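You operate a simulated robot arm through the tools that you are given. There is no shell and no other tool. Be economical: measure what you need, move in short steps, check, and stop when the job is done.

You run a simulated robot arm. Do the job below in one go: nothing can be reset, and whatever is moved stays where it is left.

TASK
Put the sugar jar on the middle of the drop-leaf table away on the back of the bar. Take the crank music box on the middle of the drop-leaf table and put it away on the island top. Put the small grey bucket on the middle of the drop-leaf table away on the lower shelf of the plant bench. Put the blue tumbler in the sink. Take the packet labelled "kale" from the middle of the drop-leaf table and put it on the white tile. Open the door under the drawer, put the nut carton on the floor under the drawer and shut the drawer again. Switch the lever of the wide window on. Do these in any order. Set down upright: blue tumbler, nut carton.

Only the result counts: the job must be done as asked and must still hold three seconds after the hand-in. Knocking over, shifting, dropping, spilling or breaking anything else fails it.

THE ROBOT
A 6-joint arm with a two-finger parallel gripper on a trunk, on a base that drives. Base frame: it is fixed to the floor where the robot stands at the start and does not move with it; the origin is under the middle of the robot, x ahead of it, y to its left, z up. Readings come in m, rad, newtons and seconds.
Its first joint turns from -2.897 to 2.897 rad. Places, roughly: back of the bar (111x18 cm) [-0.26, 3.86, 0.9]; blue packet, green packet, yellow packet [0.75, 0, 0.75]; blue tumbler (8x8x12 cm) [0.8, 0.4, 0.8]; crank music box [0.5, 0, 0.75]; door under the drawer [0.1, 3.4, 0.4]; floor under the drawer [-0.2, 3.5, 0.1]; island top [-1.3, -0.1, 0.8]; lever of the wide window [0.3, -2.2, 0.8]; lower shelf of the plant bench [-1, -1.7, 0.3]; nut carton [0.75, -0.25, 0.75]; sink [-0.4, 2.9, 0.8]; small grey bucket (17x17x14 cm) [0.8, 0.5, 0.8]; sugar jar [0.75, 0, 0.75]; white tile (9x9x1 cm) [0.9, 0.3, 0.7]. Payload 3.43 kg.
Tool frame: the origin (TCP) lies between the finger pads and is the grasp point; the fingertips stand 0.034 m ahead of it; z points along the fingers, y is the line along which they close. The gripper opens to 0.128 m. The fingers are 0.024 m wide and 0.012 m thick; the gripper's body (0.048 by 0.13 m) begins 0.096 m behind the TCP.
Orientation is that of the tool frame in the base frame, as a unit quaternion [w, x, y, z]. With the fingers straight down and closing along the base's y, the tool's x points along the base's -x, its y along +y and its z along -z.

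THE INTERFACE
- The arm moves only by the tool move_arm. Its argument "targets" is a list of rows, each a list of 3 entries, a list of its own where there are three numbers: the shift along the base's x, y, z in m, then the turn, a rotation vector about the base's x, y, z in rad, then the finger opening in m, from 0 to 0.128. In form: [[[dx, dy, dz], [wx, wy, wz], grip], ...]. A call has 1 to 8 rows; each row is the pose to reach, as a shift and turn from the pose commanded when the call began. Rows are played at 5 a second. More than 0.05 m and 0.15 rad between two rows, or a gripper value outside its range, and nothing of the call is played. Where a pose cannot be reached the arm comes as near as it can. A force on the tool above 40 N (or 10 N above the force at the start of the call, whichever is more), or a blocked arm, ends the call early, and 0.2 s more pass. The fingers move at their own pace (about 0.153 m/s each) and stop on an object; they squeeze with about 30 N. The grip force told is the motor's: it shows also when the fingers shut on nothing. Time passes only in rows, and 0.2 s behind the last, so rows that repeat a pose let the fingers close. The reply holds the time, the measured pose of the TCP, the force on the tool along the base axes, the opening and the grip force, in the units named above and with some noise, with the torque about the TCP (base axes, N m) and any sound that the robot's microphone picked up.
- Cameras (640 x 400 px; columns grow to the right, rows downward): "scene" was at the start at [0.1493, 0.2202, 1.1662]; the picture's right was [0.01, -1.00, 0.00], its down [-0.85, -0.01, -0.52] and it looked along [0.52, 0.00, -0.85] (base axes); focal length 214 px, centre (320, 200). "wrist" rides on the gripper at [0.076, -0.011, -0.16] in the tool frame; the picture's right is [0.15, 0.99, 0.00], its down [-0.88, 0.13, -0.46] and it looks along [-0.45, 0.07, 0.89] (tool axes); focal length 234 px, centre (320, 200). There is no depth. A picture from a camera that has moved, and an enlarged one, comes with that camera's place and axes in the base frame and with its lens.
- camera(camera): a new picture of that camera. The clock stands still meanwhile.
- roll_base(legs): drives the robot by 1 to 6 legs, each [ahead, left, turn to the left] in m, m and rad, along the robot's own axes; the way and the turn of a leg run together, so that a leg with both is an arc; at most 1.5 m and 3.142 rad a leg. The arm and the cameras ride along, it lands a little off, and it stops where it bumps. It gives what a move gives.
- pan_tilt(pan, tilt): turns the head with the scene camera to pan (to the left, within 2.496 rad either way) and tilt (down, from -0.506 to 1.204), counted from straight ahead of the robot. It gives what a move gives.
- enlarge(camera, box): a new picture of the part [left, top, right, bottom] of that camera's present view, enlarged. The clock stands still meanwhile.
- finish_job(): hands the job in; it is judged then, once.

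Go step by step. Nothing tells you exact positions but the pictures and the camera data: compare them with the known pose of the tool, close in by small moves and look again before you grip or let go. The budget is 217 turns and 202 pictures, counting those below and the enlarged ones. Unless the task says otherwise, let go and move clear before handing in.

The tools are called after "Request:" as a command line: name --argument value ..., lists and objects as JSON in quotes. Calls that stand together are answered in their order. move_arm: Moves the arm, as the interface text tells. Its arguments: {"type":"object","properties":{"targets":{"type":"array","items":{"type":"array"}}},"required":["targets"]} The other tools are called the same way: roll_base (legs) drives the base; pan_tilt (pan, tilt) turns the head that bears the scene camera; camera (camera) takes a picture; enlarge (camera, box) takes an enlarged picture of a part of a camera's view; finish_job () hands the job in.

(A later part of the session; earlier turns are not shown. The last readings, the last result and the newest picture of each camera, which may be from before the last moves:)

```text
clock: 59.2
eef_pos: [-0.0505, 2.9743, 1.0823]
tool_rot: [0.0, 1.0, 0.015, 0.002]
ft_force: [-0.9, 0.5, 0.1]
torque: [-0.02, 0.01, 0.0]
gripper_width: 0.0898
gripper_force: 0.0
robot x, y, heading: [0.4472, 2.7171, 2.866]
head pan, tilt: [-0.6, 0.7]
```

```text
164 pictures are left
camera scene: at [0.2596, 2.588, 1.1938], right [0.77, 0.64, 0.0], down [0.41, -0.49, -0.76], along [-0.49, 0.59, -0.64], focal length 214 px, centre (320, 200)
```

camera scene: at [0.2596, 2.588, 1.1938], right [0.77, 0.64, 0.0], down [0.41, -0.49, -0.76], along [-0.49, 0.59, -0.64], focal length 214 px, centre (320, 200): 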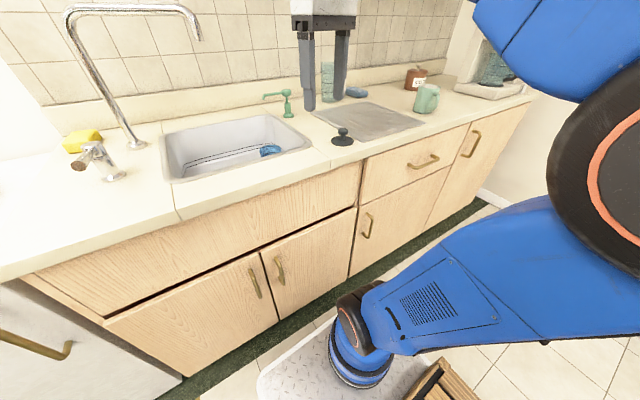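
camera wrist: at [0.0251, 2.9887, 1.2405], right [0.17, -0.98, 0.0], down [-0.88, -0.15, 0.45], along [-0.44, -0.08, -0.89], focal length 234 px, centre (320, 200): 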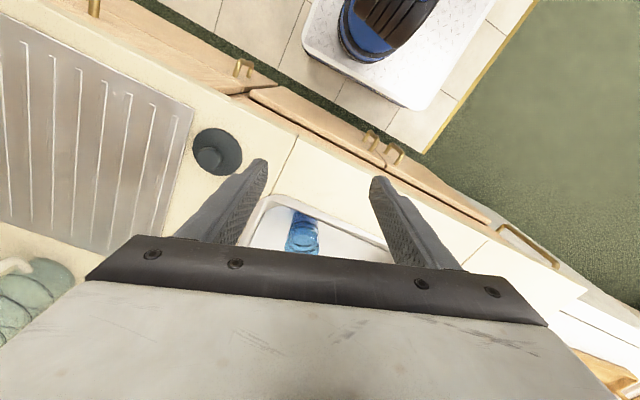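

The tumbler is upright in the sink. Triangulating gives the door handle, a vertical pull at the door's left edge, at about (0.03, 3.15, 0.58), with the hinge on the right. I'll back off, then turn the tool horizontal towards it.

Request:
roll_base --legs '[[-0.25, 0, 0]]'

Request:
move_arm --targets '[[[0, 0, -0.03], [0, 0.149, 0], 0.09], [[0, 0.0, -0.06], [0, 0.298, 0], 0.09], [[0, 0.02, -0.1], [0, 0.447, 0], 0.09], [[0, 0.04, -0.14], [0, 0.596, 0], 0.09], [[0, 0.06, -0.18], [0, 0.745, 0], 0.09], [[0, 0.08, -0.22], [0, 0.894, 0], 0.09], [[0, 0.1, -0.26], [0, 1.043, 0], 0.09], [[0, 0.12, -0.3], [0, 1.19, 0], 0.09]]'

Request:
camera --camera "scene"

Request:
camera --camera "wrist"

```text
clock: 61.0
eef_pos: [0.1909, 2.907, 1.0842]
tool_rot: [0.001, 1.0, 0.012, 0.002]
ft_force: [0.4, 1.1, -0.1]
torque: [0.0, 0.0, 0.02]
gripper_width: 0.09
gripper_force: 0.0
robot x, y, heading: [0.692, 2.6459, 2.868]
head pan, tilt: [-0.6, 0.7]
```

```text
clock: 62.4
eef_pos: [0.1564, 2.9175, 0.8672]
tool_rot: [0.03, 0.892, 0.12, -0.435]
ft_force: [-0.1, 0.5, 0.3]
torque: [-0.02, 0.01, 0.01]
gripper_width: 0.09
gripper_force: 0.0
robot x, y, heading: [0.6961, 2.6436, 2.868]
head pan, tilt: [-0.6, 0.7]
stopped in row 7: the arm was blocked; the commanded pose is now the measured one
```

```text
163 pictures are left
camera scene: at [0.5005, 2.5201, 1.1938], right [0.76, 0.65, 0.0], down [0.42, -0.49, -0.76], along [-0.49, 0.58, -0.64], focal length 214 px, centre (320, 200)
```

scene: 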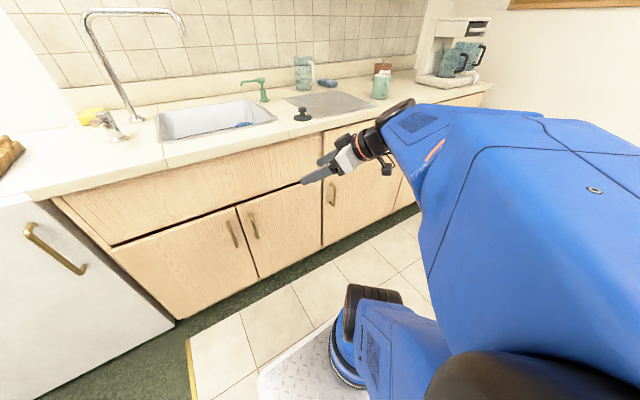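

```text
162 pictures are left
camera wrist: at [0.3223, 2.9693, 0.9063], right [0.32, -0.93, -0.16], down [-0.14, -0.22, 0.97], along [-0.94, -0.29, -0.2], focal length 234 px, centre (320, 200)
```

wrist: 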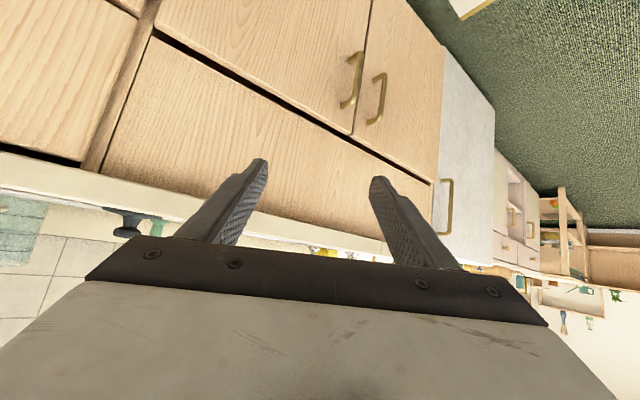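

The arm was blocked partway, probably by a joint limit. I'll correct the yaw first and see whether it follows.

Request:
move_arm --targets '[[[0, 0, 0.02], [0, 0, -0.1], 0.09], [[0, 0.0, 0.04], [0, 0, -0.2], 0.09], [[0, 0.0, 0.04], [0, 0, -0.3], 0.09], [[0, 0, 0.04], [0, 0, -0.4], 0.09], [[0, 0, 0.04], [0, 0, -0.5], 0.09]]'

Request:
camera --camera "scene"

```text
clock: 63.6
eef_pos: [0.1558, 2.919, 0.9085]
tool_rot: [-0.077, 0.894, -0.104, -0.428]
ft_force: [-0.1, -0.2, 0.7]
torque: [-0.03, -0.01, 0.0]
gripper_width: 0.0899
gripper_force: 0.0
robot x, y, heading: [0.6903, 2.6453, 2.865]
head pan, tilt: [-0.6, 0.7]
```

```text
161 pictures are left
camera scene: at [0.501, 2.5203, 1.1938], right [0.77, 0.64, 0.0], down [0.41, -0.49, -0.76], along [-0.49, 0.59, -0.64], focal length 214 px, centre (320, 200)
```

scene: 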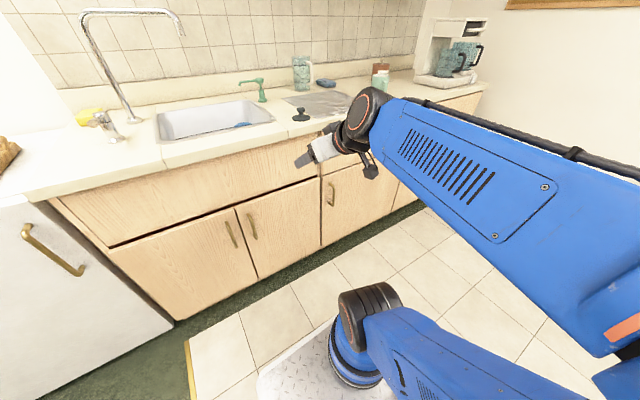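

It follows now. I'll continue pitching up to horizontal while moving towards the pre-grasp spot.

Request:
move_arm --targets '[[[0, 0.03, -0.03], [0.0389, 0.1282, 0], 0.09], [[-0.01, 0.06, -0.06], [0.0778, 0.2564, 0], 0.09], [[-0.02, 0.09, -0.09], [0.1167, 0.3846, 0], 0.09], [[-0.03, 0.12, -0.12], [0.1556, 0.5128, 0], 0.09], [[-0.04, 0.15, -0.15], [0.194, 0.64, 0], 0.09], [[-0.04, 0.18, -0.18], [0.194, 0.64, 0], 0.09]]'

Request:
camera --camera "scene"

Request:
camera --camera "wrist"

```text
clock: 65.0
eef_pos: [0.086, 3.1884, 0.7854]
tool_rot: [-0.126, 0.702, -0.081, -0.696]
ft_force: [0.8, -1.8, 0.9]
torque: [-0.02, -0.12, -0.05]
gripper_width: 0.0899
gripper_force: 0.1
out of reach, approached as far as the arm can: row 2, 3, 4, 5, 6
robot x, y, heading: [0.6913, 2.6462, 2.873]
head pan, tilt: [-0.6, 0.7]
```

```text
160 pictures are left
camera scene: at [0.5015, 2.5196, 1.1938], right [0.77, 0.64, 0.0], down [0.41, -0.49, -0.77], along [-0.49, 0.59, -0.64], focal length 214 px, centre (320, 200)
```

scene: 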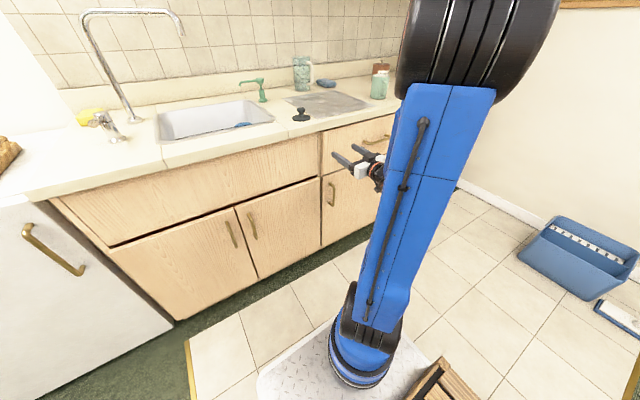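

```text
159 pictures are left
camera wrist: at [0.2449, 3.1576, 0.7095], right [-0.28, -0.94, -0.21], down [0.38, -0.31, 0.87], along [-0.88, 0.17, 0.45], focal length 234 px, centre (320, 200)
```

wrist: 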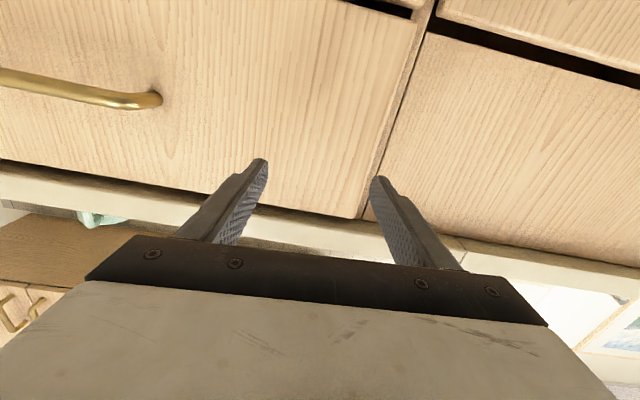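

The tool is now horizontal and pointing at the cabinet. I'll back off slightly, lower to handle height and look.

Request:
move_arm --targets '[[[0.02, -0.02, -0.03], [0, 0, 0], 0.09], [[0.022, -0.04, -0.07], [0, 0, 0], 0.09], [[0.022, -0.06, -0.11], [0, 0, 0], 0.09], [[0.022, -0.066, -0.15], [0, 0, 0], 0.09], [[0.022, -0.066, -0.19], [0, 0, 0], 0.09]]'

Request:
camera --camera "scene"

Request:
camera --camera "wrist"

```text
clock: 66.2
eef_pos: [0.0712, 3.2265, 0.6643]
tool_rot: [-0.126, 0.703, -0.082, -0.696]
ft_force: [0.7, 0.8, -0.1]
torque: [0.0, 0.01, -0.01]
gripper_width: 0.09
gripper_force: 0.1
out of reach, approached as far as the arm can: row 1, 2, 3, 4, 5
robot x, y, heading: [0.6926, 2.6438, 2.872]
head pan, tilt: [-0.6, 0.7]
```

```text
158 pictures are left
camera scene: at [0.5011, 2.5204, 1.1938], right [0.77, 0.64, 0.0], down [0.41, -0.49, -0.76], along [-0.49, 0.59, -0.64], focal length 214 px, centre (320, 200)
```

scene: 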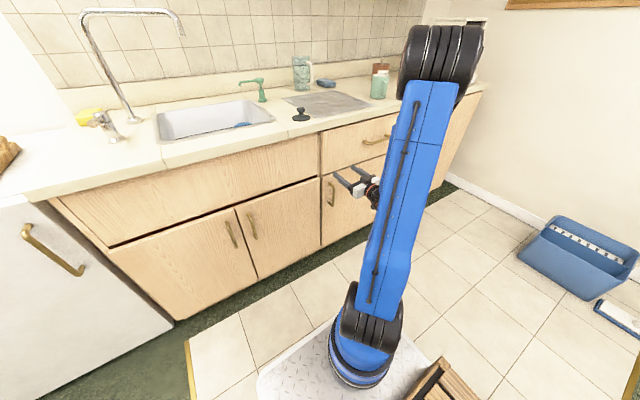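

```text
157 pictures are left
camera wrist: at [0.2295, 3.1956, 0.5869], right [-0.28, -0.94, -0.21], down [0.38, -0.31, 0.87], along [-0.88, 0.17, 0.45], focal length 234 px, centre (320, 200)
```

wrist: 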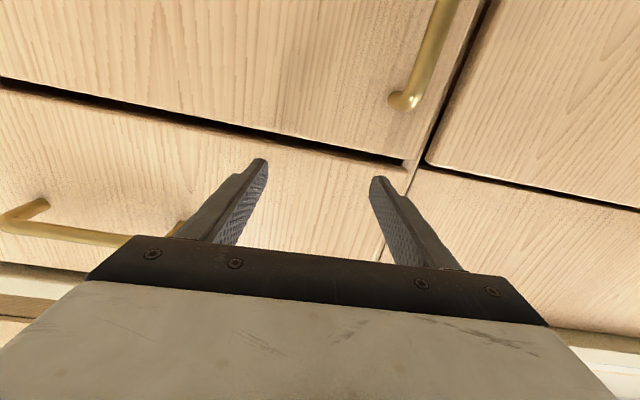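

The tool is too close to the arm's base at this spot. I'll back the base up 0.2 m and then extend to the handle.

Request:
roll_base --legs '[[-0.22, 0, 0]]'

Request:
move_arm --targets '[[[-0.02, -0.01, -0.03], [0, 0, 0], 0.09], [[-0.04, -0.02, -0.06], [0, 0, 0], 0.09], [[-0.06, -0.03, -0.09], [0, 0, 0], 0.09], [[-0.08, -0.04, -0.11], [0, 0, 0], 0.09]]'

Request:
camera --camera "scene"

Request:
camera --camera "wrist"

```text
clock: 67.9
eef_pos: [0.2841, 3.1688, 0.6657]
tool_rot: [-0.126, 0.702, -0.083, -0.696]
ft_force: [0.3, -0.5, 0.4]
torque: [0.01, 0.02, -0.05]
gripper_width: 0.0901
gripper_force: 0.0
robot x, y, heading: [0.9053, 2.5877, 2.869]
head pan, tilt: [-0.6, 0.7]
```

```text
clock: 68.9
eef_pos: [0.2128, 3.1325, 0.6321]
tool_rot: [-0.096, 0.712, -0.105, -0.688]
ft_force: [-0.3, -0.5, -0.1]
torque: [0.0, -0.02, 0.03]
gripper_width: 0.0903
gripper_force: 0.1
out of reach, approached as far as the arm can: row 1, 2, 3, 4
robot x, y, heading: [0.9035, 2.5884, 2.857]
head pan, tilt: [-0.6, 0.7]
```

```text
156 pictures are left
camera scene: at [0.7178, 2.4596, 1.193], right [0.77, 0.64, 0.0], down [0.41, -0.49, -0.77], along [-0.49, 0.59, -0.64], focal length 214 px, centre (320, 200)
```

scene: 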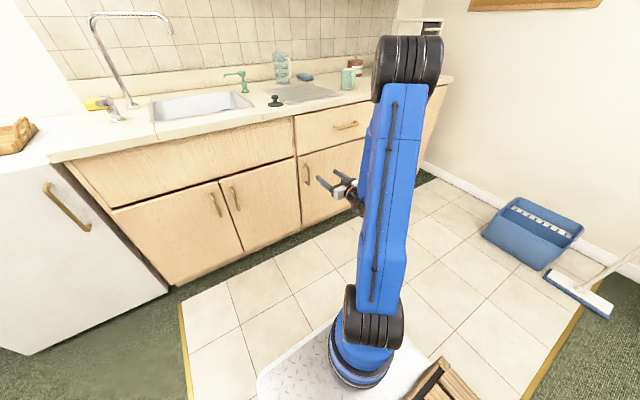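

```text
155 pictures are left
camera wrist: at [0.374, 3.0987, 0.5602], right [-0.27, -0.95, -0.14], down [0.37, -0.24, 0.9], along [-0.89, 0.19, 0.42], focal length 234 px, centre (320, 200)
```

wrist: 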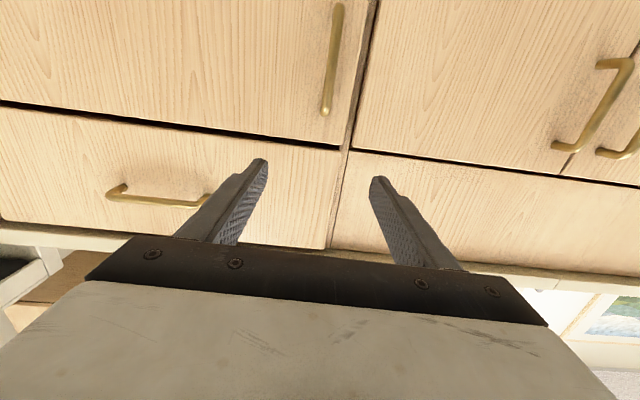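

The handle runs vertically from z≈0.455 to 0.59 at about (0.0, 3.195). I'll extend towards it and then go lower.

Request:
move_arm --targets '[[[-0.04, 0.01, 0], [0, 0, 0], 0.09], [[-0.08, 0.02, 0], [0, 0, 0], 0.09], [[-0.11, 0.028, -0.01], [0, 0, 0], 0.09], [[-0.12, 0.03, -0.02], [0, 0, 0], 0.09]]'

Request:
camera --camera "wrist"

```text
clock: 69.9
eef_pos: [0.0913, 3.1621, 0.6137]
tool_rot: [-0.096, 0.711, -0.104, -0.688]
ft_force: [0.3, -0.1, 0.2]
torque: [0.0, 0.01, 0.03]
gripper_width: 0.0899
gripper_force: 0.0
robot x, y, heading: [0.9045, 2.5851, 2.865]
head pan, tilt: [-0.6, 0.7]
```

```text
154 pictures are left
camera wrist: at [0.2521, 3.1281, 0.5409], right [-0.27, -0.95, -0.14], down [0.37, -0.24, 0.9], along [-0.89, 0.19, 0.42], focal length 234 px, centre (320, 200)
```

wrist: 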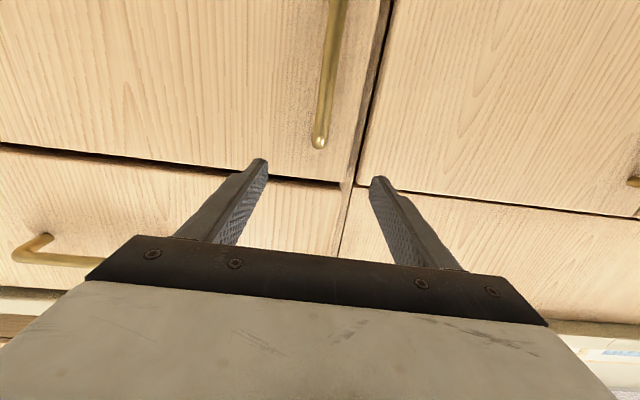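

The gripper is laterally aligned with the handle. I'll lower to z 0.53, go forward and grip.

Request:
move_arm --targets '[[[0, 0, -0.04], [0, 0, 0], 0.09], [[0, 0, -0.084], [0, 0, 0], 0.09], [[-0.03, 0.0097, -0.084], [0, 0, 0], 0.09], [[-0.05, 0.016, -0.084], [0, 0, 0], 0.09], [[-0.059, 0.019, -0.084], [0, 0, 0], 0.09]]'

Request:
camera --camera "wrist"

Request:
enlarge --camera "scene" --box '[220, 100, 420, 225]'

```text
clock: 71.1
eef_pos: [0.0334, 3.1881, 0.5373]
tool_rot: [-0.091, 0.711, -0.108, -0.688]
ft_force: [35.9, -13.1, 7.1]
torque: [0.54, 0.48, -2.01]
gripper_width: 0.0885
gripper_force: 0.1
out of reach, approached as far as the arm can: row 1, 2, 3, 4, 5
robot x, y, heading: [0.9038, 2.5858, 2.868]
head pan, tilt: [-0.6, 0.7]
```

```text
153 pictures are left
camera wrist: at [0.1927, 3.1531, 0.4647], right [-0.27, -0.95, -0.13], down [0.38, -0.22, 0.9], along [-0.89, 0.19, 0.42], focal length 234 px, centre (320, 200)
```

wrist: 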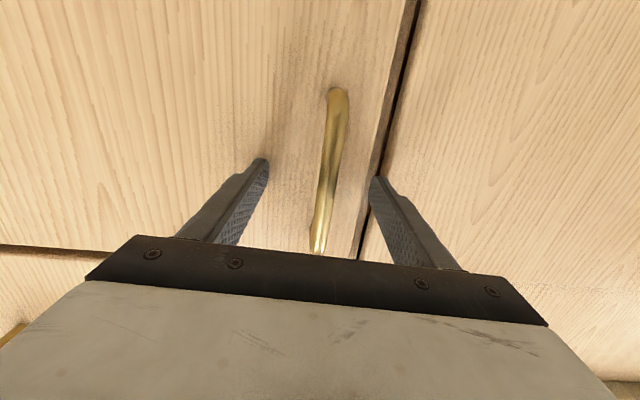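

```text
3.20 times, centred on (320, 162) of scene
camera zoom: at [0.7191, 2.4591, 1.1931], right [0.77, 0.64, 0.0], down [0.41, -0.49, -0.77], along [-0.49, 0.59, -0.64], focal length 686 px, centre (320, 320)
```

zoom: 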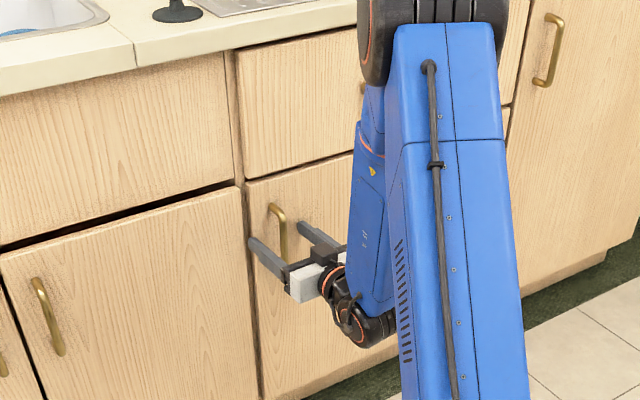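

The tips touch the door face and straddle the handle. I'll back off 8 mm and close.

Request:
move_arm --targets '[[[0.008, -0.0025, 0], [0, 0, 0], 0.09], [[0.008, -0.0025, 0], [0, 0, 0], 0.04], [[0.008, -0.0025, 0], [0, 0, 0], 0.0], [[0.008, -0.0025, 0], [0, 0, 0], 0.0]]'

Request:
camera --camera "wrist"

```text
clock: 72.1
eef_pos: [0.0329, 3.1833, 0.5408]
tool_rot: [-0.088, 0.712, -0.102, -0.689]
ft_force: [21.2, -13.1, 25.5]
torque: [1.07, -0.06, 0.05]
gripper_width: 0.014
gripper_force: 45.1
out of reach, approached as far as the arm can: row 1, 2, 3, 4
robot x, y, heading: [0.9019, 2.5838, 2.869]
head pan, tilt: [-0.6, 0.7]
stopped in row 4: the force on the tool passed its limit (the readings are from after the stop); the commanded pose is now the measured one
```

```text
151 pictures are left
camera wrist: at [0.1936, 3.1511, 0.4683], right [-0.26, -0.96, -0.13], down [0.38, -0.23, 0.9], along [-0.89, 0.18, 0.42], focal length 234 px, centre (320, 200)
```

wrist: 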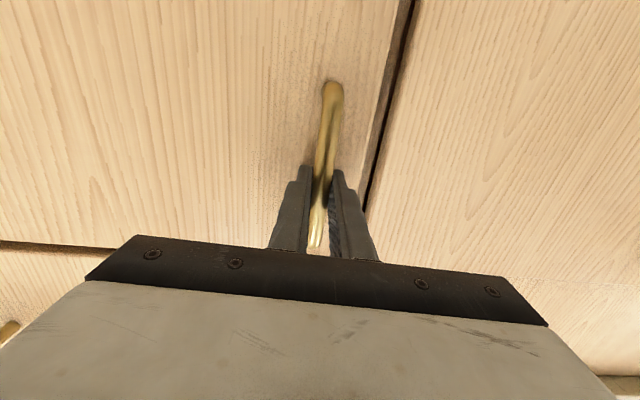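

The handle is gripped. I'll pull the door open by driving the base on an arc about the hinge, a small part first.

Request:
roll_base --legs '[[-0.135, -0.153, 0.15]]'

Request:
camera --camera "scene"

Request:
camera --camera "wrist"

```text
clock: 73.7
eef_pos: [0.1168, 3.1711, 0.5391]
tool_rot: [-0.035, 0.719, -0.047, -0.692]
ft_force: [-2.9, -20.4, 34.3]
torque: [1.1, 0.2, 0.07]
gripper_width: 0.0136
gripper_force: 44.7
robot x, y, heading: [1.0639, 2.7094, 3.015]
head pan, tilt: [-0.6, 0.7]
```

```text
150 pictures are left
camera scene: at [0.9023, 2.5541, 1.193], right [0.66, 0.75, 0.0], down [0.48, -0.43, -0.77], along [-0.58, 0.51, -0.64], focal length 214 px, centre (320, 200)
```

scene: 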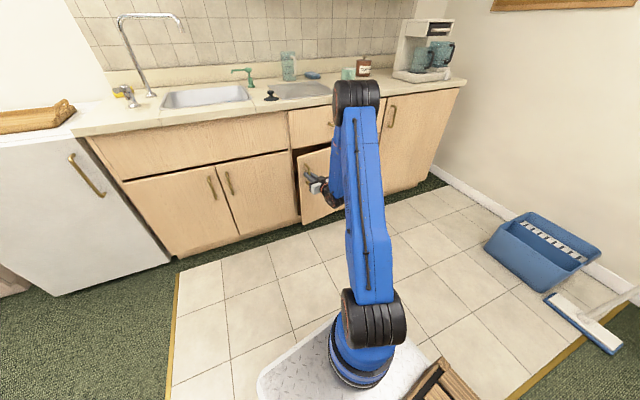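

```text
149 pictures are left
camera wrist: at [0.2793, 3.1612, 0.4673], right [-0.11, -0.99, -0.13], down [0.4, -0.17, 0.9], along [-0.91, 0.05, 0.42], focal length 234 px, centre (320, 200)
```

wrist: 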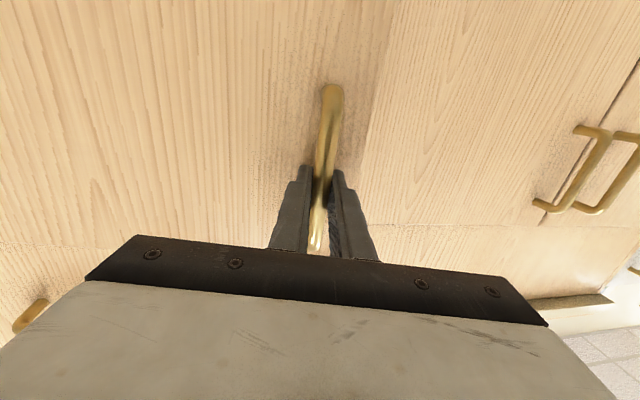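

The door follows the arc well. I'll continue the same arc to open it further.

Request:
roll_base --legs '[[-0.27, -0.306, 0.3], [-0.225, -0.255, 0.25]]'

Request:
camera --camera "scene"

Request:
camera --camera "wrist"

```text
clock: 76.6
eef_pos: [0.2798, 3.1787, 0.534]
tool_rot: [0.07, 0.717, 0.065, -0.691]
ft_force: [0.2, -4.6, 30.5]
torque: [0.94, 0.93, 0.05]
gripper_width: 0.0142
gripper_force: 44.8
robot x, y, heading: [1.3323, 3.0262, -2.959]
head pan, tilt: [-0.6, 0.7]
stopped in leg 2: the force on the tool passed its limit (the readings are from after the stop); the commanded pose is now the measured one
```

```text
148 pictures are left
camera scene: at [1.2227, 2.8314, 1.193], right [0.41, 0.91, 0.0], down [0.58, -0.26, -0.77], along [-0.7, 0.31, -0.64], focal length 214 px, centre (320, 200)
```

scene: 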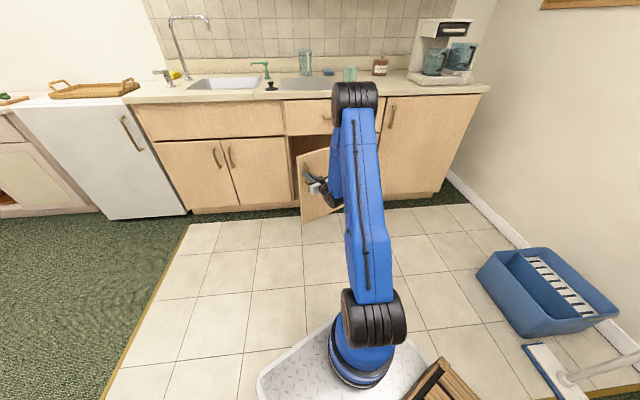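

```text
147 pictures are left
camera wrist: at [0.4386, 3.2209, 0.4622], right [0.19, -0.97, -0.14], down [0.44, -0.04, 0.9], along [-0.88, -0.23, 0.42], focal length 234 px, centre (320, 200)
```

wrist: 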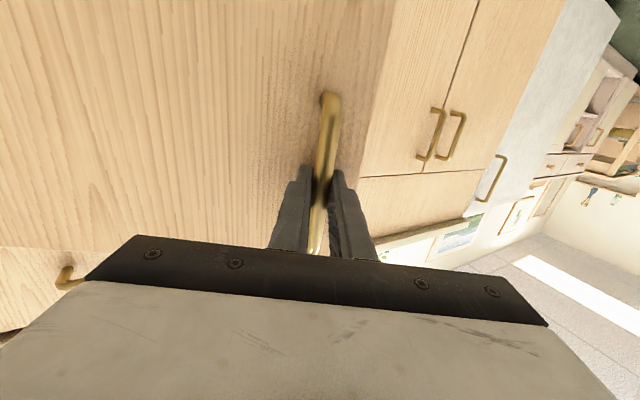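

The door is about 26° open; a leftover vertical preload tripped the force limit. I'll relax the grip, close again, and continue the arc.

Request:
move_arm --targets '[[[0, 0, 0], [0, 0, 0], 0.03], [[0, 0, 0.0], [0, 0, 0], 0.03], [[0, 0, 0], [0, 0, 0], 0.0], [[0, 0, 0], [0, 0, 0], 0.0]]'

Request:
roll_base --legs '[[-0.135, -0.153, 0.15], [-0.135, -0.153, 0.15]]'

Request:
camera --camera "scene"

```text
clock: 77.6
eef_pos: [0.2807, 3.1794, 0.5284]
tool_rot: [0.071, 0.72, 0.064, -0.687]
ft_force: [0.7, -1.3, -5.1]
torque: [1.09, 0.06, 0.06]
gripper_width: 0.0139
gripper_force: 44.8
robot x, y, heading: [1.3338, 3.0297, -2.965]
head pan, tilt: [-0.6, 0.7]
```

```text
clock: 80.3
eef_pos: [0.4125, 3.226, 0.5282]
tool_rot: [0.16, 0.704, 0.154, -0.674]
ft_force: [8.7, -17.1, 13.9]
torque: [0.67, 1.18, 0.11]
gripper_width: 0.0141
gripper_force: 45.3
robot x, y, heading: [1.4718, 3.341, -2.704]
head pan, tilt: [-0.6, 0.7]
stopped in leg 2: the robot was blocked; the commanded pose is now the measured one
```

```text
146 pictures are left
camera scene: at [1.4131, 3.1166, 1.1912], right [0.16, 0.99, 0.0], down [0.63, -0.1, -0.77], along [-0.76, 0.13, -0.64], focal length 214 px, centre (320, 200)
```

scene: 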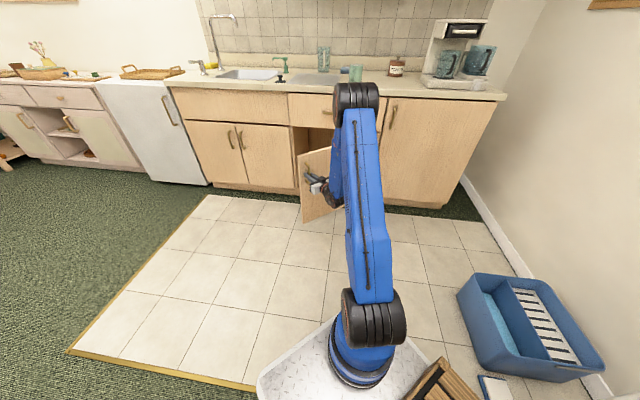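

Something blocked the base, possibly the mop on my right. I'll look there before moving.

Request:
pan_tilt --pan -1.5 --tilt 0.8

Request:
camera --camera "scene"

```text
clock: 81.5
eef_pos: [0.4127, 3.2268, 0.5283]
tool_rot: [0.161, 0.704, 0.154, -0.674]
ft_force: [23.1, -46.8, 29.8]
torque: [0.69, 0.75, 0.15]
gripper_width: 0.0139
gripper_force: 45.6
robot x, y, heading: [1.4663, 3.3457, -2.706]
head pan, tilt: [-1.499, 0.799]
```

```text
145 pictures are left
camera scene: at [1.4584, 3.1728, 1.183], right [0.87, 0.49, 0.0], down [0.35, -0.62, -0.7], along [-0.34, 0.61, -0.71], focal length 214 px, centre (320, 200)
```

scene: 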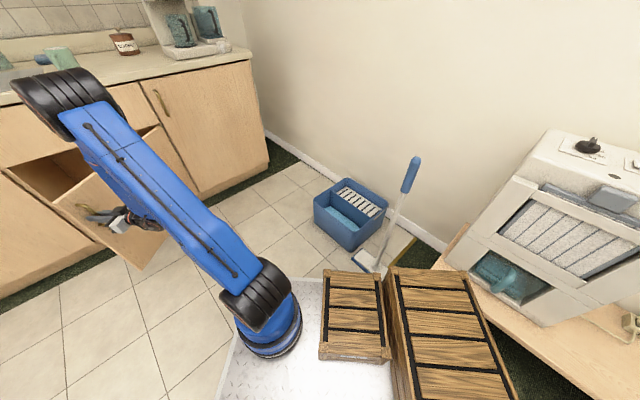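

The rear-right corner has met the fixed bench beside the wall, and the mop and bin are clear. The door is about 40° open, so I'll release the handle and withdraw the hand.

Request:
move_arm --targets '[[[0, 0, 0], [0, 0, 0], 0.06], [[0, 0, 0.0], [0, 0, 0], 0.06], [[0.036, 0.017, 0.01], [0, 0, 0], 0.06], [[0.07, 0.034, 0.03], [0, 0, 0], 0.06], [[0.1, 0.048, 0.06], [0, 0, 0], 0.06], [[0.12, 0.058, 0.09], [0, 0, 0], 0.06]]'

Request:
pan_tilt --pan -0.5 --tilt 0.7

Request:
camera --camera "scene"

```text
clock: 82.9
eef_pos: [0.5334, 3.2864, 0.6167]
tool_rot: [0.16, 0.707, 0.152, -0.672]
ft_force: [-0.6, 0.4, 0.0]
torque: [0.0, -0.03, 0.02]
gripper_width: 0.0599
gripper_force: 0.0
robot x, y, heading: [1.4709, 3.3412, -2.703]
head pan, tilt: [-1.499, 0.799]
```

```text
clock: 84.2
eef_pos: [0.5331, 3.2873, 0.6173]
tool_rot: [0.16, 0.706, 0.153, -0.673]
ft_force: [0.1, -0.1, -1.0]
torque: [0.05, -0.02, -0.01]
gripper_width: 0.0601
gripper_force: 0.0
robot x, y, heading: [1.4736, 3.342, -2.705]
head pan, tilt: [-0.499, 0.7]
```

```text
144 pictures are left
camera scene: at [1.4113, 3.1086, 1.1912], right [0.06, 1.0, 0.0], down [0.64, -0.04, -0.77], along [-0.77, 0.05, -0.64], focal length 214 px, centre (320, 200)
```

scene: 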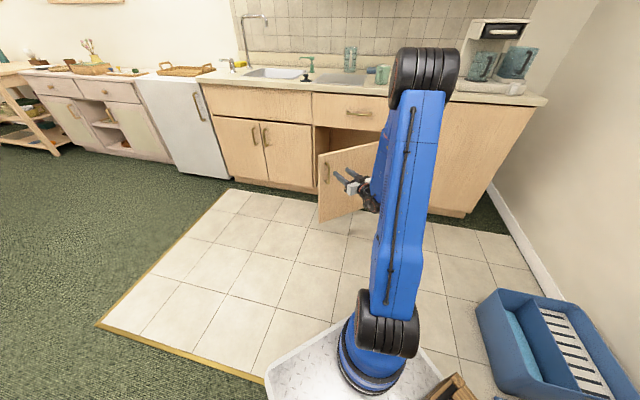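

Now I'll drive left, clear of the door, and bring the hand in front of the robot.

Request:
roll_base --legs '[[0.05, 0.45, 0]]'

Request:
move_arm --targets '[[[0.02, -0.043, 0.0], [0, 0, 0], 0.02], [[0.04, -0.086, 0.0], [0, 0, 0], 0.0], [[0.06, -0.129, 0.0], [0, 0, 0], 0.0], [[0.08, -0.172, 0.0], [0, 0, 0], 0.0], [[0.1, -0.215, 0.0], [0, 0, 0], 0.0], [[0.12, -0.258, 0.0], [0, 0, 0], 0.0], [[0.14, -0.3, 0.0], [0, 0, 0], 0.0]]'

Request:
roll_base --legs '[[0, 0, -0.75]]'

Request:
pan_tilt --pan 0 --tilt 0.7

Request:
camera --camera "scene"

```text
clock: 85.8
eef_pos: [0.5231, 3.1343, 0.6128]
tool_rot: [0.165, 0.707, 0.151, -0.672]
ft_force: [0.5, 0.3, -0.1]
torque: [-0.02, 0.0, 0.03]
gripper_width: 0.0601
gripper_force: 0.1
robot x, y, heading: [1.468, 3.1847, -2.702]
head pan, tilt: [-0.499, 0.7]
stopped in leg 1: the robot was blocked; the commanded pose is now the measured one
```

```text
clock: 87.4
eef_pos: [0.5942, 2.9052, 0.6378]
tool_rot: [0.205, 0.708, 0.167, -0.655]
ft_force: [-0.8, 0.0, 0.1]
torque: [-0.01, 0.02, 0.01]
gripper_width: 0.0
gripper_force: 30.5
out of reach, approached as far as the arm can: row 2, 3, 4, 5, 6, 7
robot x, y, heading: [1.4659, 3.1886, -2.7]
head pan, tilt: [-0.499, 0.7]
```

```text
clock: 89.8
eef_pos: [0.6369, 3.5785, 0.6382]
tool_rot: [-0.05, 0.719, -0.106, -0.685]
ft_force: [0.2, 0.5, 0.4]
torque: [0.0, -0.02, 0.0]
gripper_width: 0.0
gripper_force: 29.7
robot x, y, heading: [1.4655, 3.189, 2.827]
head pan, tilt: [-0.499, 0.7]
```

```text
clock: 90.7
eef_pos: [0.6352, 3.5788, 0.6351]
tool_rot: [-0.049, 0.72, -0.105, -0.684]
ft_force: [-0.4, 0.1, -0.4]
torque: [-0.03, -0.01, 0.01]
gripper_width: 0.0
gripper_force: 29.9
robot x, y, heading: [1.466, 3.1897, 2.828]
head pan, tilt: [0.0, 0.7]
```

```text
143 pictures are left
camera scene: at [1.2454, 3.0293, 1.193], right [0.31, 0.95, 0.0], down [0.61, -0.2, -0.77], along [-0.73, 0.24, -0.64], focal length 214 px, centre (320, 200)
```

scene: 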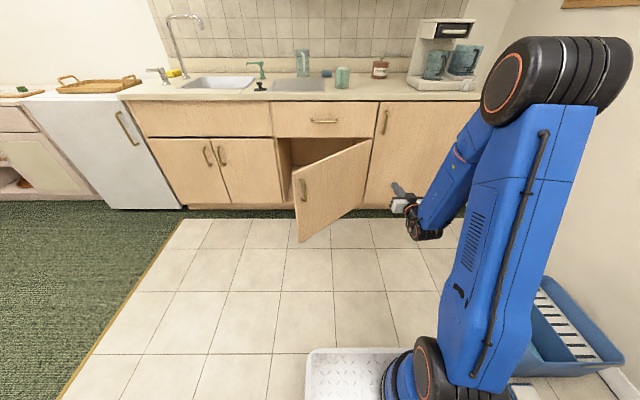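

The base was blocked again while going left. I'll see what stands to my left and behind.

Request:
pan_tilt --pan 1.6 --tilt 0.8

Request:
camera --camera "scene"

Request:
pan_tilt --pan 2.45 --tilt 0.7

Request:
camera --camera "scene"

Request:
pan_tilt --pan -2.3 --tilt 0.8

Request:
camera --camera "scene"

```text
clock: 92.4
eef_pos: [0.6342, 3.5791, 0.6348]
tool_rot: [-0.049, 0.72, -0.105, -0.684]
ft_force: [1.1, 0.7, 0.7]
torque: [0.03, 0.0, -0.02]
gripper_width: 0.0001
gripper_force: 30.3
robot x, y, heading: [1.462, 3.1933, 2.826]
head pan, tilt: [1.6, 0.799]
```

```text
142 pictures are left
camera scene: at [1.3033, 2.9256, 1.1844], right [-0.96, 0.28, 0.0], down [0.2, 0.69, -0.7], along [-0.2, -0.67, -0.72], focal length 214 px, centre (320, 200)
```

scene: 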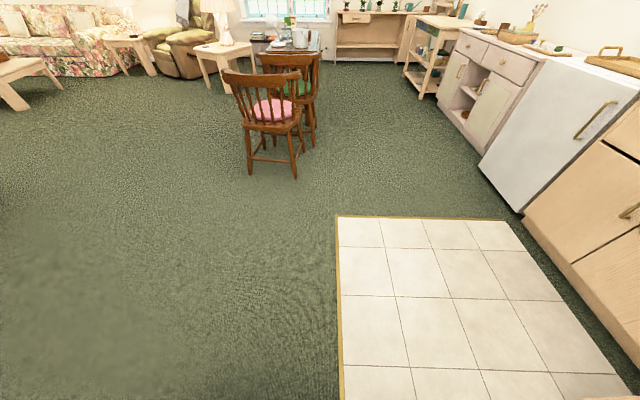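

```text
clock: 93.6
eef_pos: [0.6356, 3.5799, 0.6354]
tool_rot: [-0.048, 0.721, -0.104, -0.684]
ft_force: [0.2, 0.2, -0.3]
torque: [-0.03, -0.01, -0.04]
gripper_width: 0.0
gripper_force: 30.6
robot x, y, heading: [1.4648, 3.1911, 2.825]
head pan, tilt: [2.45, 0.7]
```

```text
141 pictures are left
camera scene: at [1.3715, 2.9312, 1.1924], right [-0.85, -0.53, 0.0], down [-0.35, 0.55, -0.76], along [0.41, -0.65, -0.65], focal length 214 px, centre (320, 200)
```

scene: 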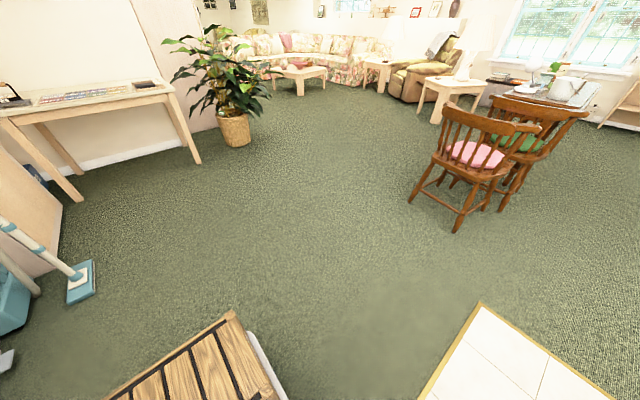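

```text
clock: 97.3
eef_pos: [0.6356, 3.5779, 0.6358]
tool_rot: [-0.048, 0.72, -0.104, -0.684]
ft_force: [-0.4, -0.6, -0.1]
torque: [-0.03, 0.0, -0.01]
gripper_width: 0.0003
gripper_force: 29.4
robot x, y, heading: [1.4647, 3.1862, 2.828]
head pan, tilt: [-2.3, 0.799]
```

```text
140 pictures are left
camera scene: at [1.3958, 3.0435, 1.1842], right [0.5, -0.86, 0.0], down [-0.62, -0.36, -0.7], along [0.6, 0.35, -0.72], focal length 214 px, centre (320, 200)
```

scene: 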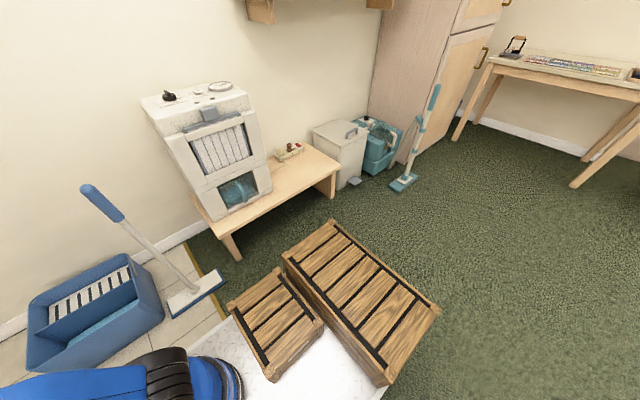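

The mop, bin and bench look undisturbed, and the left side is open carpet. I'll drive left so that the hand comes to the left of the door's free edge.

Request:
roll_base --legs '[[-0.05, 0.3, 0], [0.05, 0.38, 0]]'

Request:
pan_tilt --pan -0.2 --tilt 0.7

Request:
camera --camera "scene"

```text
clock: 101.4
eef_pos: [0.4232, 2.9287, 0.6362]
tool_rot: [-0.049, 0.721, -0.105, -0.684]
ft_force: [-0.2, -0.2, -0.4]
torque: [0.06, 0.0, -0.02]
gripper_width: 0.0
gripper_force: 30.1
robot x, y, heading: [1.2527, 2.5371, 2.826]
head pan, tilt: [-2.3, 0.799]
```

```text
clock: 103.4
eef_pos: [0.4215, 2.9297, 0.6319]
tool_rot: [-0.049, 0.721, -0.105, -0.683]
ft_force: [1.0, 0.3, 0.4]
torque: [0.02, 0.03, 0.03]
gripper_width: 0.0003
gripper_force: 30.1
robot x, y, heading: [1.2545, 2.5406, 2.83]
head pan, tilt: [-0.201, 0.7]
```

```text
139 pictures are left
camera scene: at [1.0407, 2.395, 1.193], right [0.49, 0.87, 0.0], down [0.56, -0.32, -0.77], along [-0.67, 0.38, -0.64], focal length 214 px, centre (320, 200)
```

scene: 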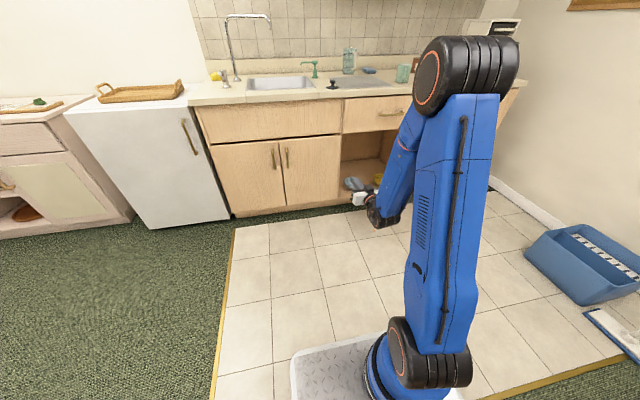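

The hand is now to the left of the door edge. I'll extend it forward and down beside the opening.

Request:
move_arm --targets '[[[-0.045, 0.0145, 0], [0, 0, 0], 0.0], [[-0.09, 0.029, 0.0], [0, 0, 0], 0.0], [[-0.135, 0.043, -0.02], [0, 0, 0], 0.0], [[-0.18, 0.058, -0.04], [0, 0, 0], 0.0], [[-0.2, 0.064, -0.08], [0, 0, 0], 0.0], [[-0.2, 0.064, -0.12], [0, 0, 0], 0.0]]'

Request:
camera --camera "scene"

Request:
camera --camera "wrist"

```text
refused: row 3 steps farther than a row can; nothing moved
```

```text
138 pictures are left
camera scene: at [1.0407, 2.395, 1.193], right [0.49, 0.87, 0.0], down [0.56, -0.32, -0.77], along [-0.67, 0.38, -0.64], focal length 214 px, centre (320, 200)
```

scene: 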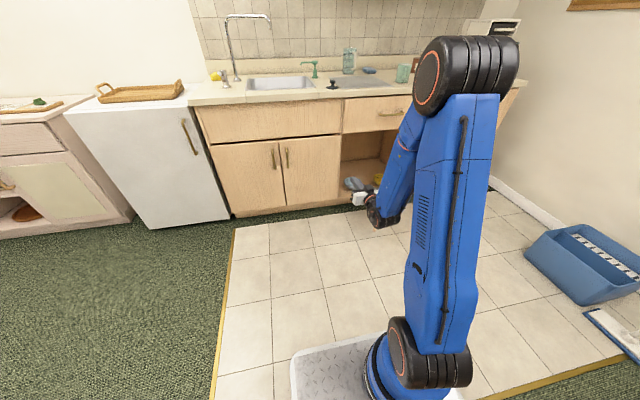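

```text
137 pictures are left
camera wrist: at [0.5846, 2.9002, 0.5642], right [-0.21, -0.97, -0.07], down [0.38, -0.15, 0.91], along [-0.9, 0.16, 0.4], focal length 234 px, centre (320, 200)
```

wrist: 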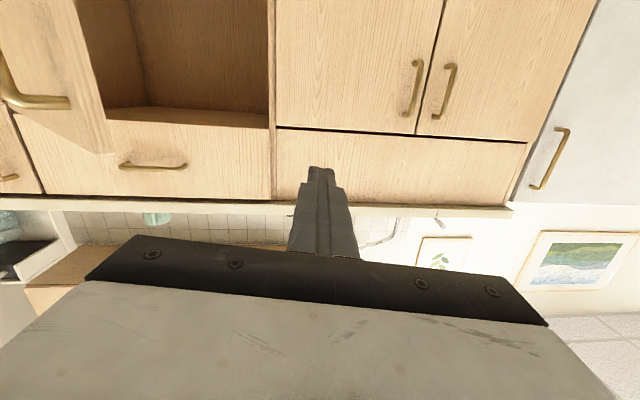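

Request:
move_arm --targets '[[[-0.042, 0.0135, 0], [0, 0, 0], 0.0], [[-0.084, 0.027, -0.01], [0, 0, 0], 0.0], [[-0.12, 0.038, -0.03], [0, 0, 0], 0.0], [[-0.15, 0.048, -0.06], [0, 0, 0], 0.0], [[-0.18, 0.058, -0.09], [0, 0, 0], 0.0], [[-0.2, 0.064, -0.12], [0, 0, 0], 0.0]]'

Request:
camera --camera "scene"

Request:
camera --camera "wrist"

```text
clock: 104.8
eef_pos: [0.2273, 3.0072, 0.5147]
tool_rot: [-0.041, 0.723, -0.097, -0.683]
ft_force: [-0.1, 0.1, 0.4]
torque: [0.0, -0.02, 0.0]
gripper_width: 0.0
gripper_force: 30.3
out of reach, approached as far as the arm can: row 2, 3, 4, 5, 6
robot x, y, heading: [1.2531, 2.5389, 2.829]
head pan, tilt: [-0.201, 0.7]
```

```text
136 pictures are left
camera scene: at [1.041, 2.3948, 1.193], right [0.49, 0.87, 0.0], down [0.56, -0.32, -0.77], along [-0.67, 0.38, -0.64], focal length 214 px, centre (320, 200)
```

scene: 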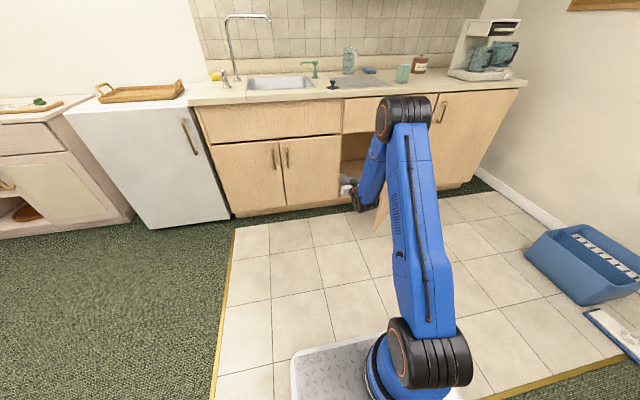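

```text
135 pictures are left
camera wrist: at [0.3908, 2.9818, 0.4472], right [-0.19, -0.98, -0.07], down [0.38, -0.14, 0.91], along [-0.91, 0.14, 0.4], focal length 234 px, centre (320, 200)
```

wrist: 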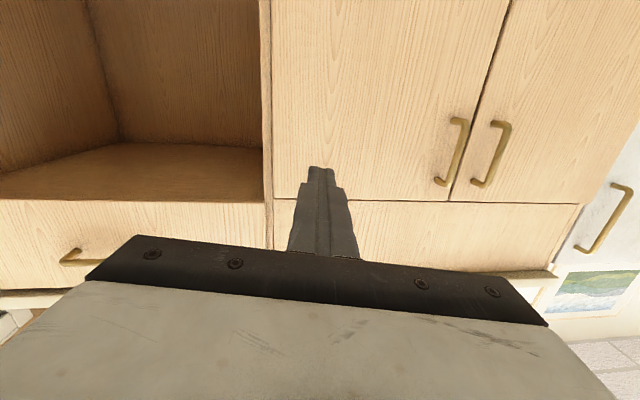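

The hand sits left of the door and beyond its free edge. I'll push the door open by driving the base to the right.

Request:
roll_base --legs '[[0, -0.35, 0]]'

Request:
camera --camera "scene"

Request:
camera --camera "wrist"

```text
clock: 106.2
eef_pos: [0.2648, 3.1227, 0.5044]
tool_rot: [-0.036, 0.728, -0.091, -0.679]
ft_force: [-0.4, 0.1, -1.2]
torque: [-0.06, -0.07, 0.01]
gripper_width: 0.0
gripper_force: 30.1
robot x, y, heading: [1.2953, 2.6614, 2.824]
head pan, tilt: [-0.201, 0.7]
stopped in leg 1: the force on the tool passed its limit (the readings are from after the stop); the commanded pose is now the measured one
```

```text
134 pictures are left
camera scene: at [1.0812, 2.5182, 1.193], right [0.49, 0.87, 0.0], down [0.56, -0.32, -0.77], along [-0.67, 0.38, -0.64], focal length 214 px, centre (320, 200)
```

scene: 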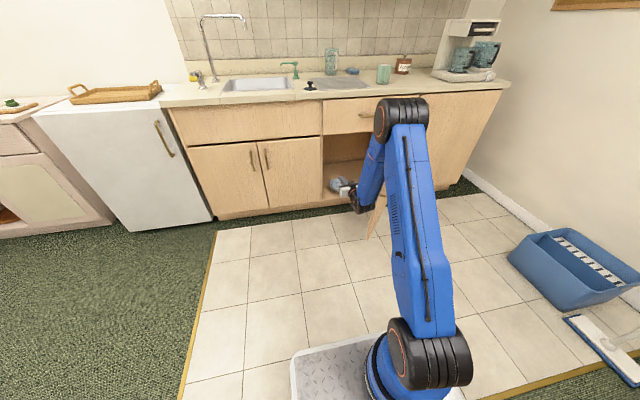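

```text
133 pictures are left
camera wrist: at [0.4297, 3.0987, 0.4383], right [-0.17, -0.98, -0.07], down [0.37, -0.13, 0.92], along [-0.91, 0.13, 0.39], focal length 234 px, centre (320, 200)
```

wrist: 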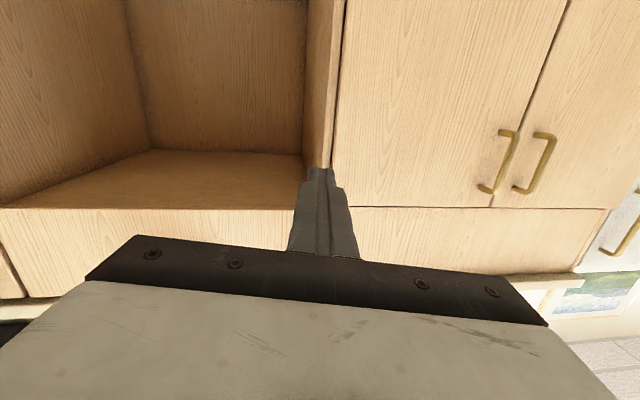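

Contact stopped the base, so I'll push the door more gently with the arm to the right.

Request:
move_arm --targets '[[[0.0046, 0.0143, 0], [0, 0, 0], 0.0], [[0.0092, 0.0286, 0], [0, 0, 0], 0.0], [[0.0137, 0.0428, 0], [0, 0, 0], 0.0], [[0.0183, 0.0571, 0], [0, 0, 0], 0.0], [[0.0229, 0.0714, 0], [0, 0, 0], 0.0], [[0.0275, 0.0857, 0], [0, 0, 0], 0.0], [[0.032, 0.1, 0], [0, 0, 0], 0.0], [[0.0366, 0.114, 0], [0, 0, 0], 0.0]]'

Request:
camera --camera "scene"

```text
clock: 108.0
eef_pos: [0.305, 3.2261, 0.5033]
tool_rot: [-0.033, 0.73, -0.09, -0.677]
ft_force: [-0.5, 0.6, 0.4]
torque: [-0.01, -0.01, 0.01]
gripper_width: 0.0
gripper_force: 29.8
robot x, y, heading: [1.2936, 2.6593, 2.828]
head pan, tilt: [-0.201, 0.7]
```

```text
132 pictures are left
camera scene: at [1.0845, 2.5132, 1.193], right [0.49, 0.87, 0.0], down [0.56, -0.31, -0.77], along [-0.67, 0.38, -0.64], focal length 214 px, centre (320, 200)
```

scene: 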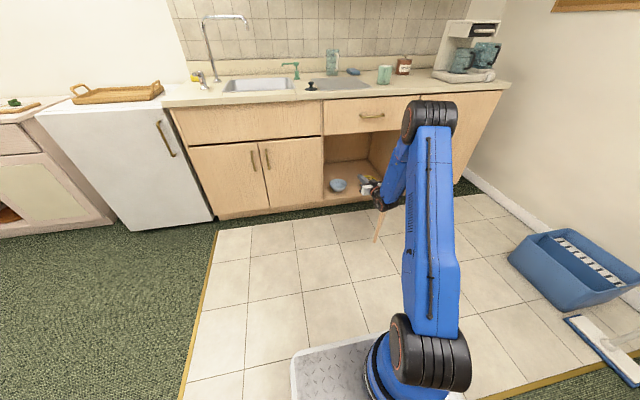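

The door moves freely and is now about 52° open. I'll keep pushing.

Request:
move_arm --targets '[[[0.0061, 0.019, 0], [0, 0, 0], 0.0], [[0.0122, 0.038, 0], [0, 0, 0], 0.0], [[0.0183, 0.057, 0], [0, 0, 0], 0.0], [[0.0244, 0.076, 0], [0, 0, 0], 0.0], [[0.0305, 0.095, 0], [0, 0, 0], 0.0], [[0.0366, 0.114, 0], [0, 0, 0], 0.0], [[0.0427, 0.133, 0], [0, 0, 0], 0.0], [[0.0488, 0.152, 0], [0, 0, 0], 0.0]]'

Request:
camera --camera "scene"

Request:
camera --camera "wrist"

```text
clock: 109.2
eef_pos: [0.2842, 3.1981, 0.4817]
tool_rot: [-0.002, 0.743, -0.072, -0.666]
ft_force: [6.7, -13.9, -1.7]
torque: [0.27, 0.35, -2.67]
gripper_width: 0.0001
gripper_force: 30.2
robot x, y, heading: [1.2799, 2.6128, 2.893]
head pan, tilt: [-0.201, 0.7]
stopped in row 6: the force on the tool passed its limit (the readings are from after the stop); the commanded pose is now the measured one
```

```text
131 pictures are left
camera scene: at [1.076, 2.4556, 1.193], right [0.44, 0.9, 0.0], down [0.58, -0.28, -0.77], along [-0.69, 0.34, -0.64], focal length 214 px, centre (320, 200)
```

scene: 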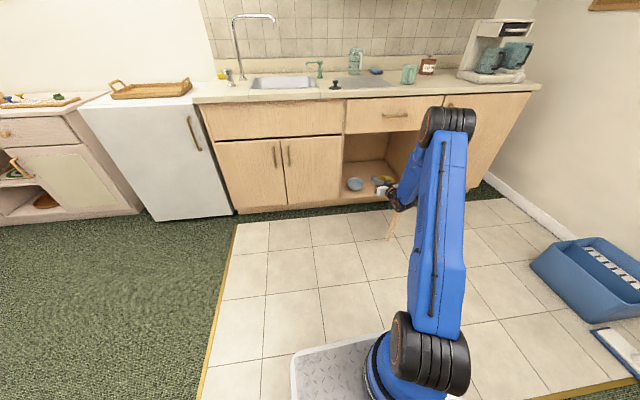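

```text
130 pictures are left
camera wrist: at [0.4523, 3.1859, 0.4214], right [-0.1, -0.99, -0.05], down [0.34, -0.08, 0.94], along [-0.93, 0.07, 0.35], focal length 234 px, centre (320, 200)
```

wrist: 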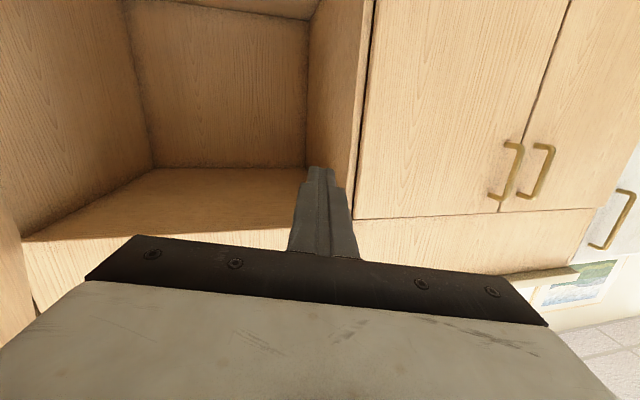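

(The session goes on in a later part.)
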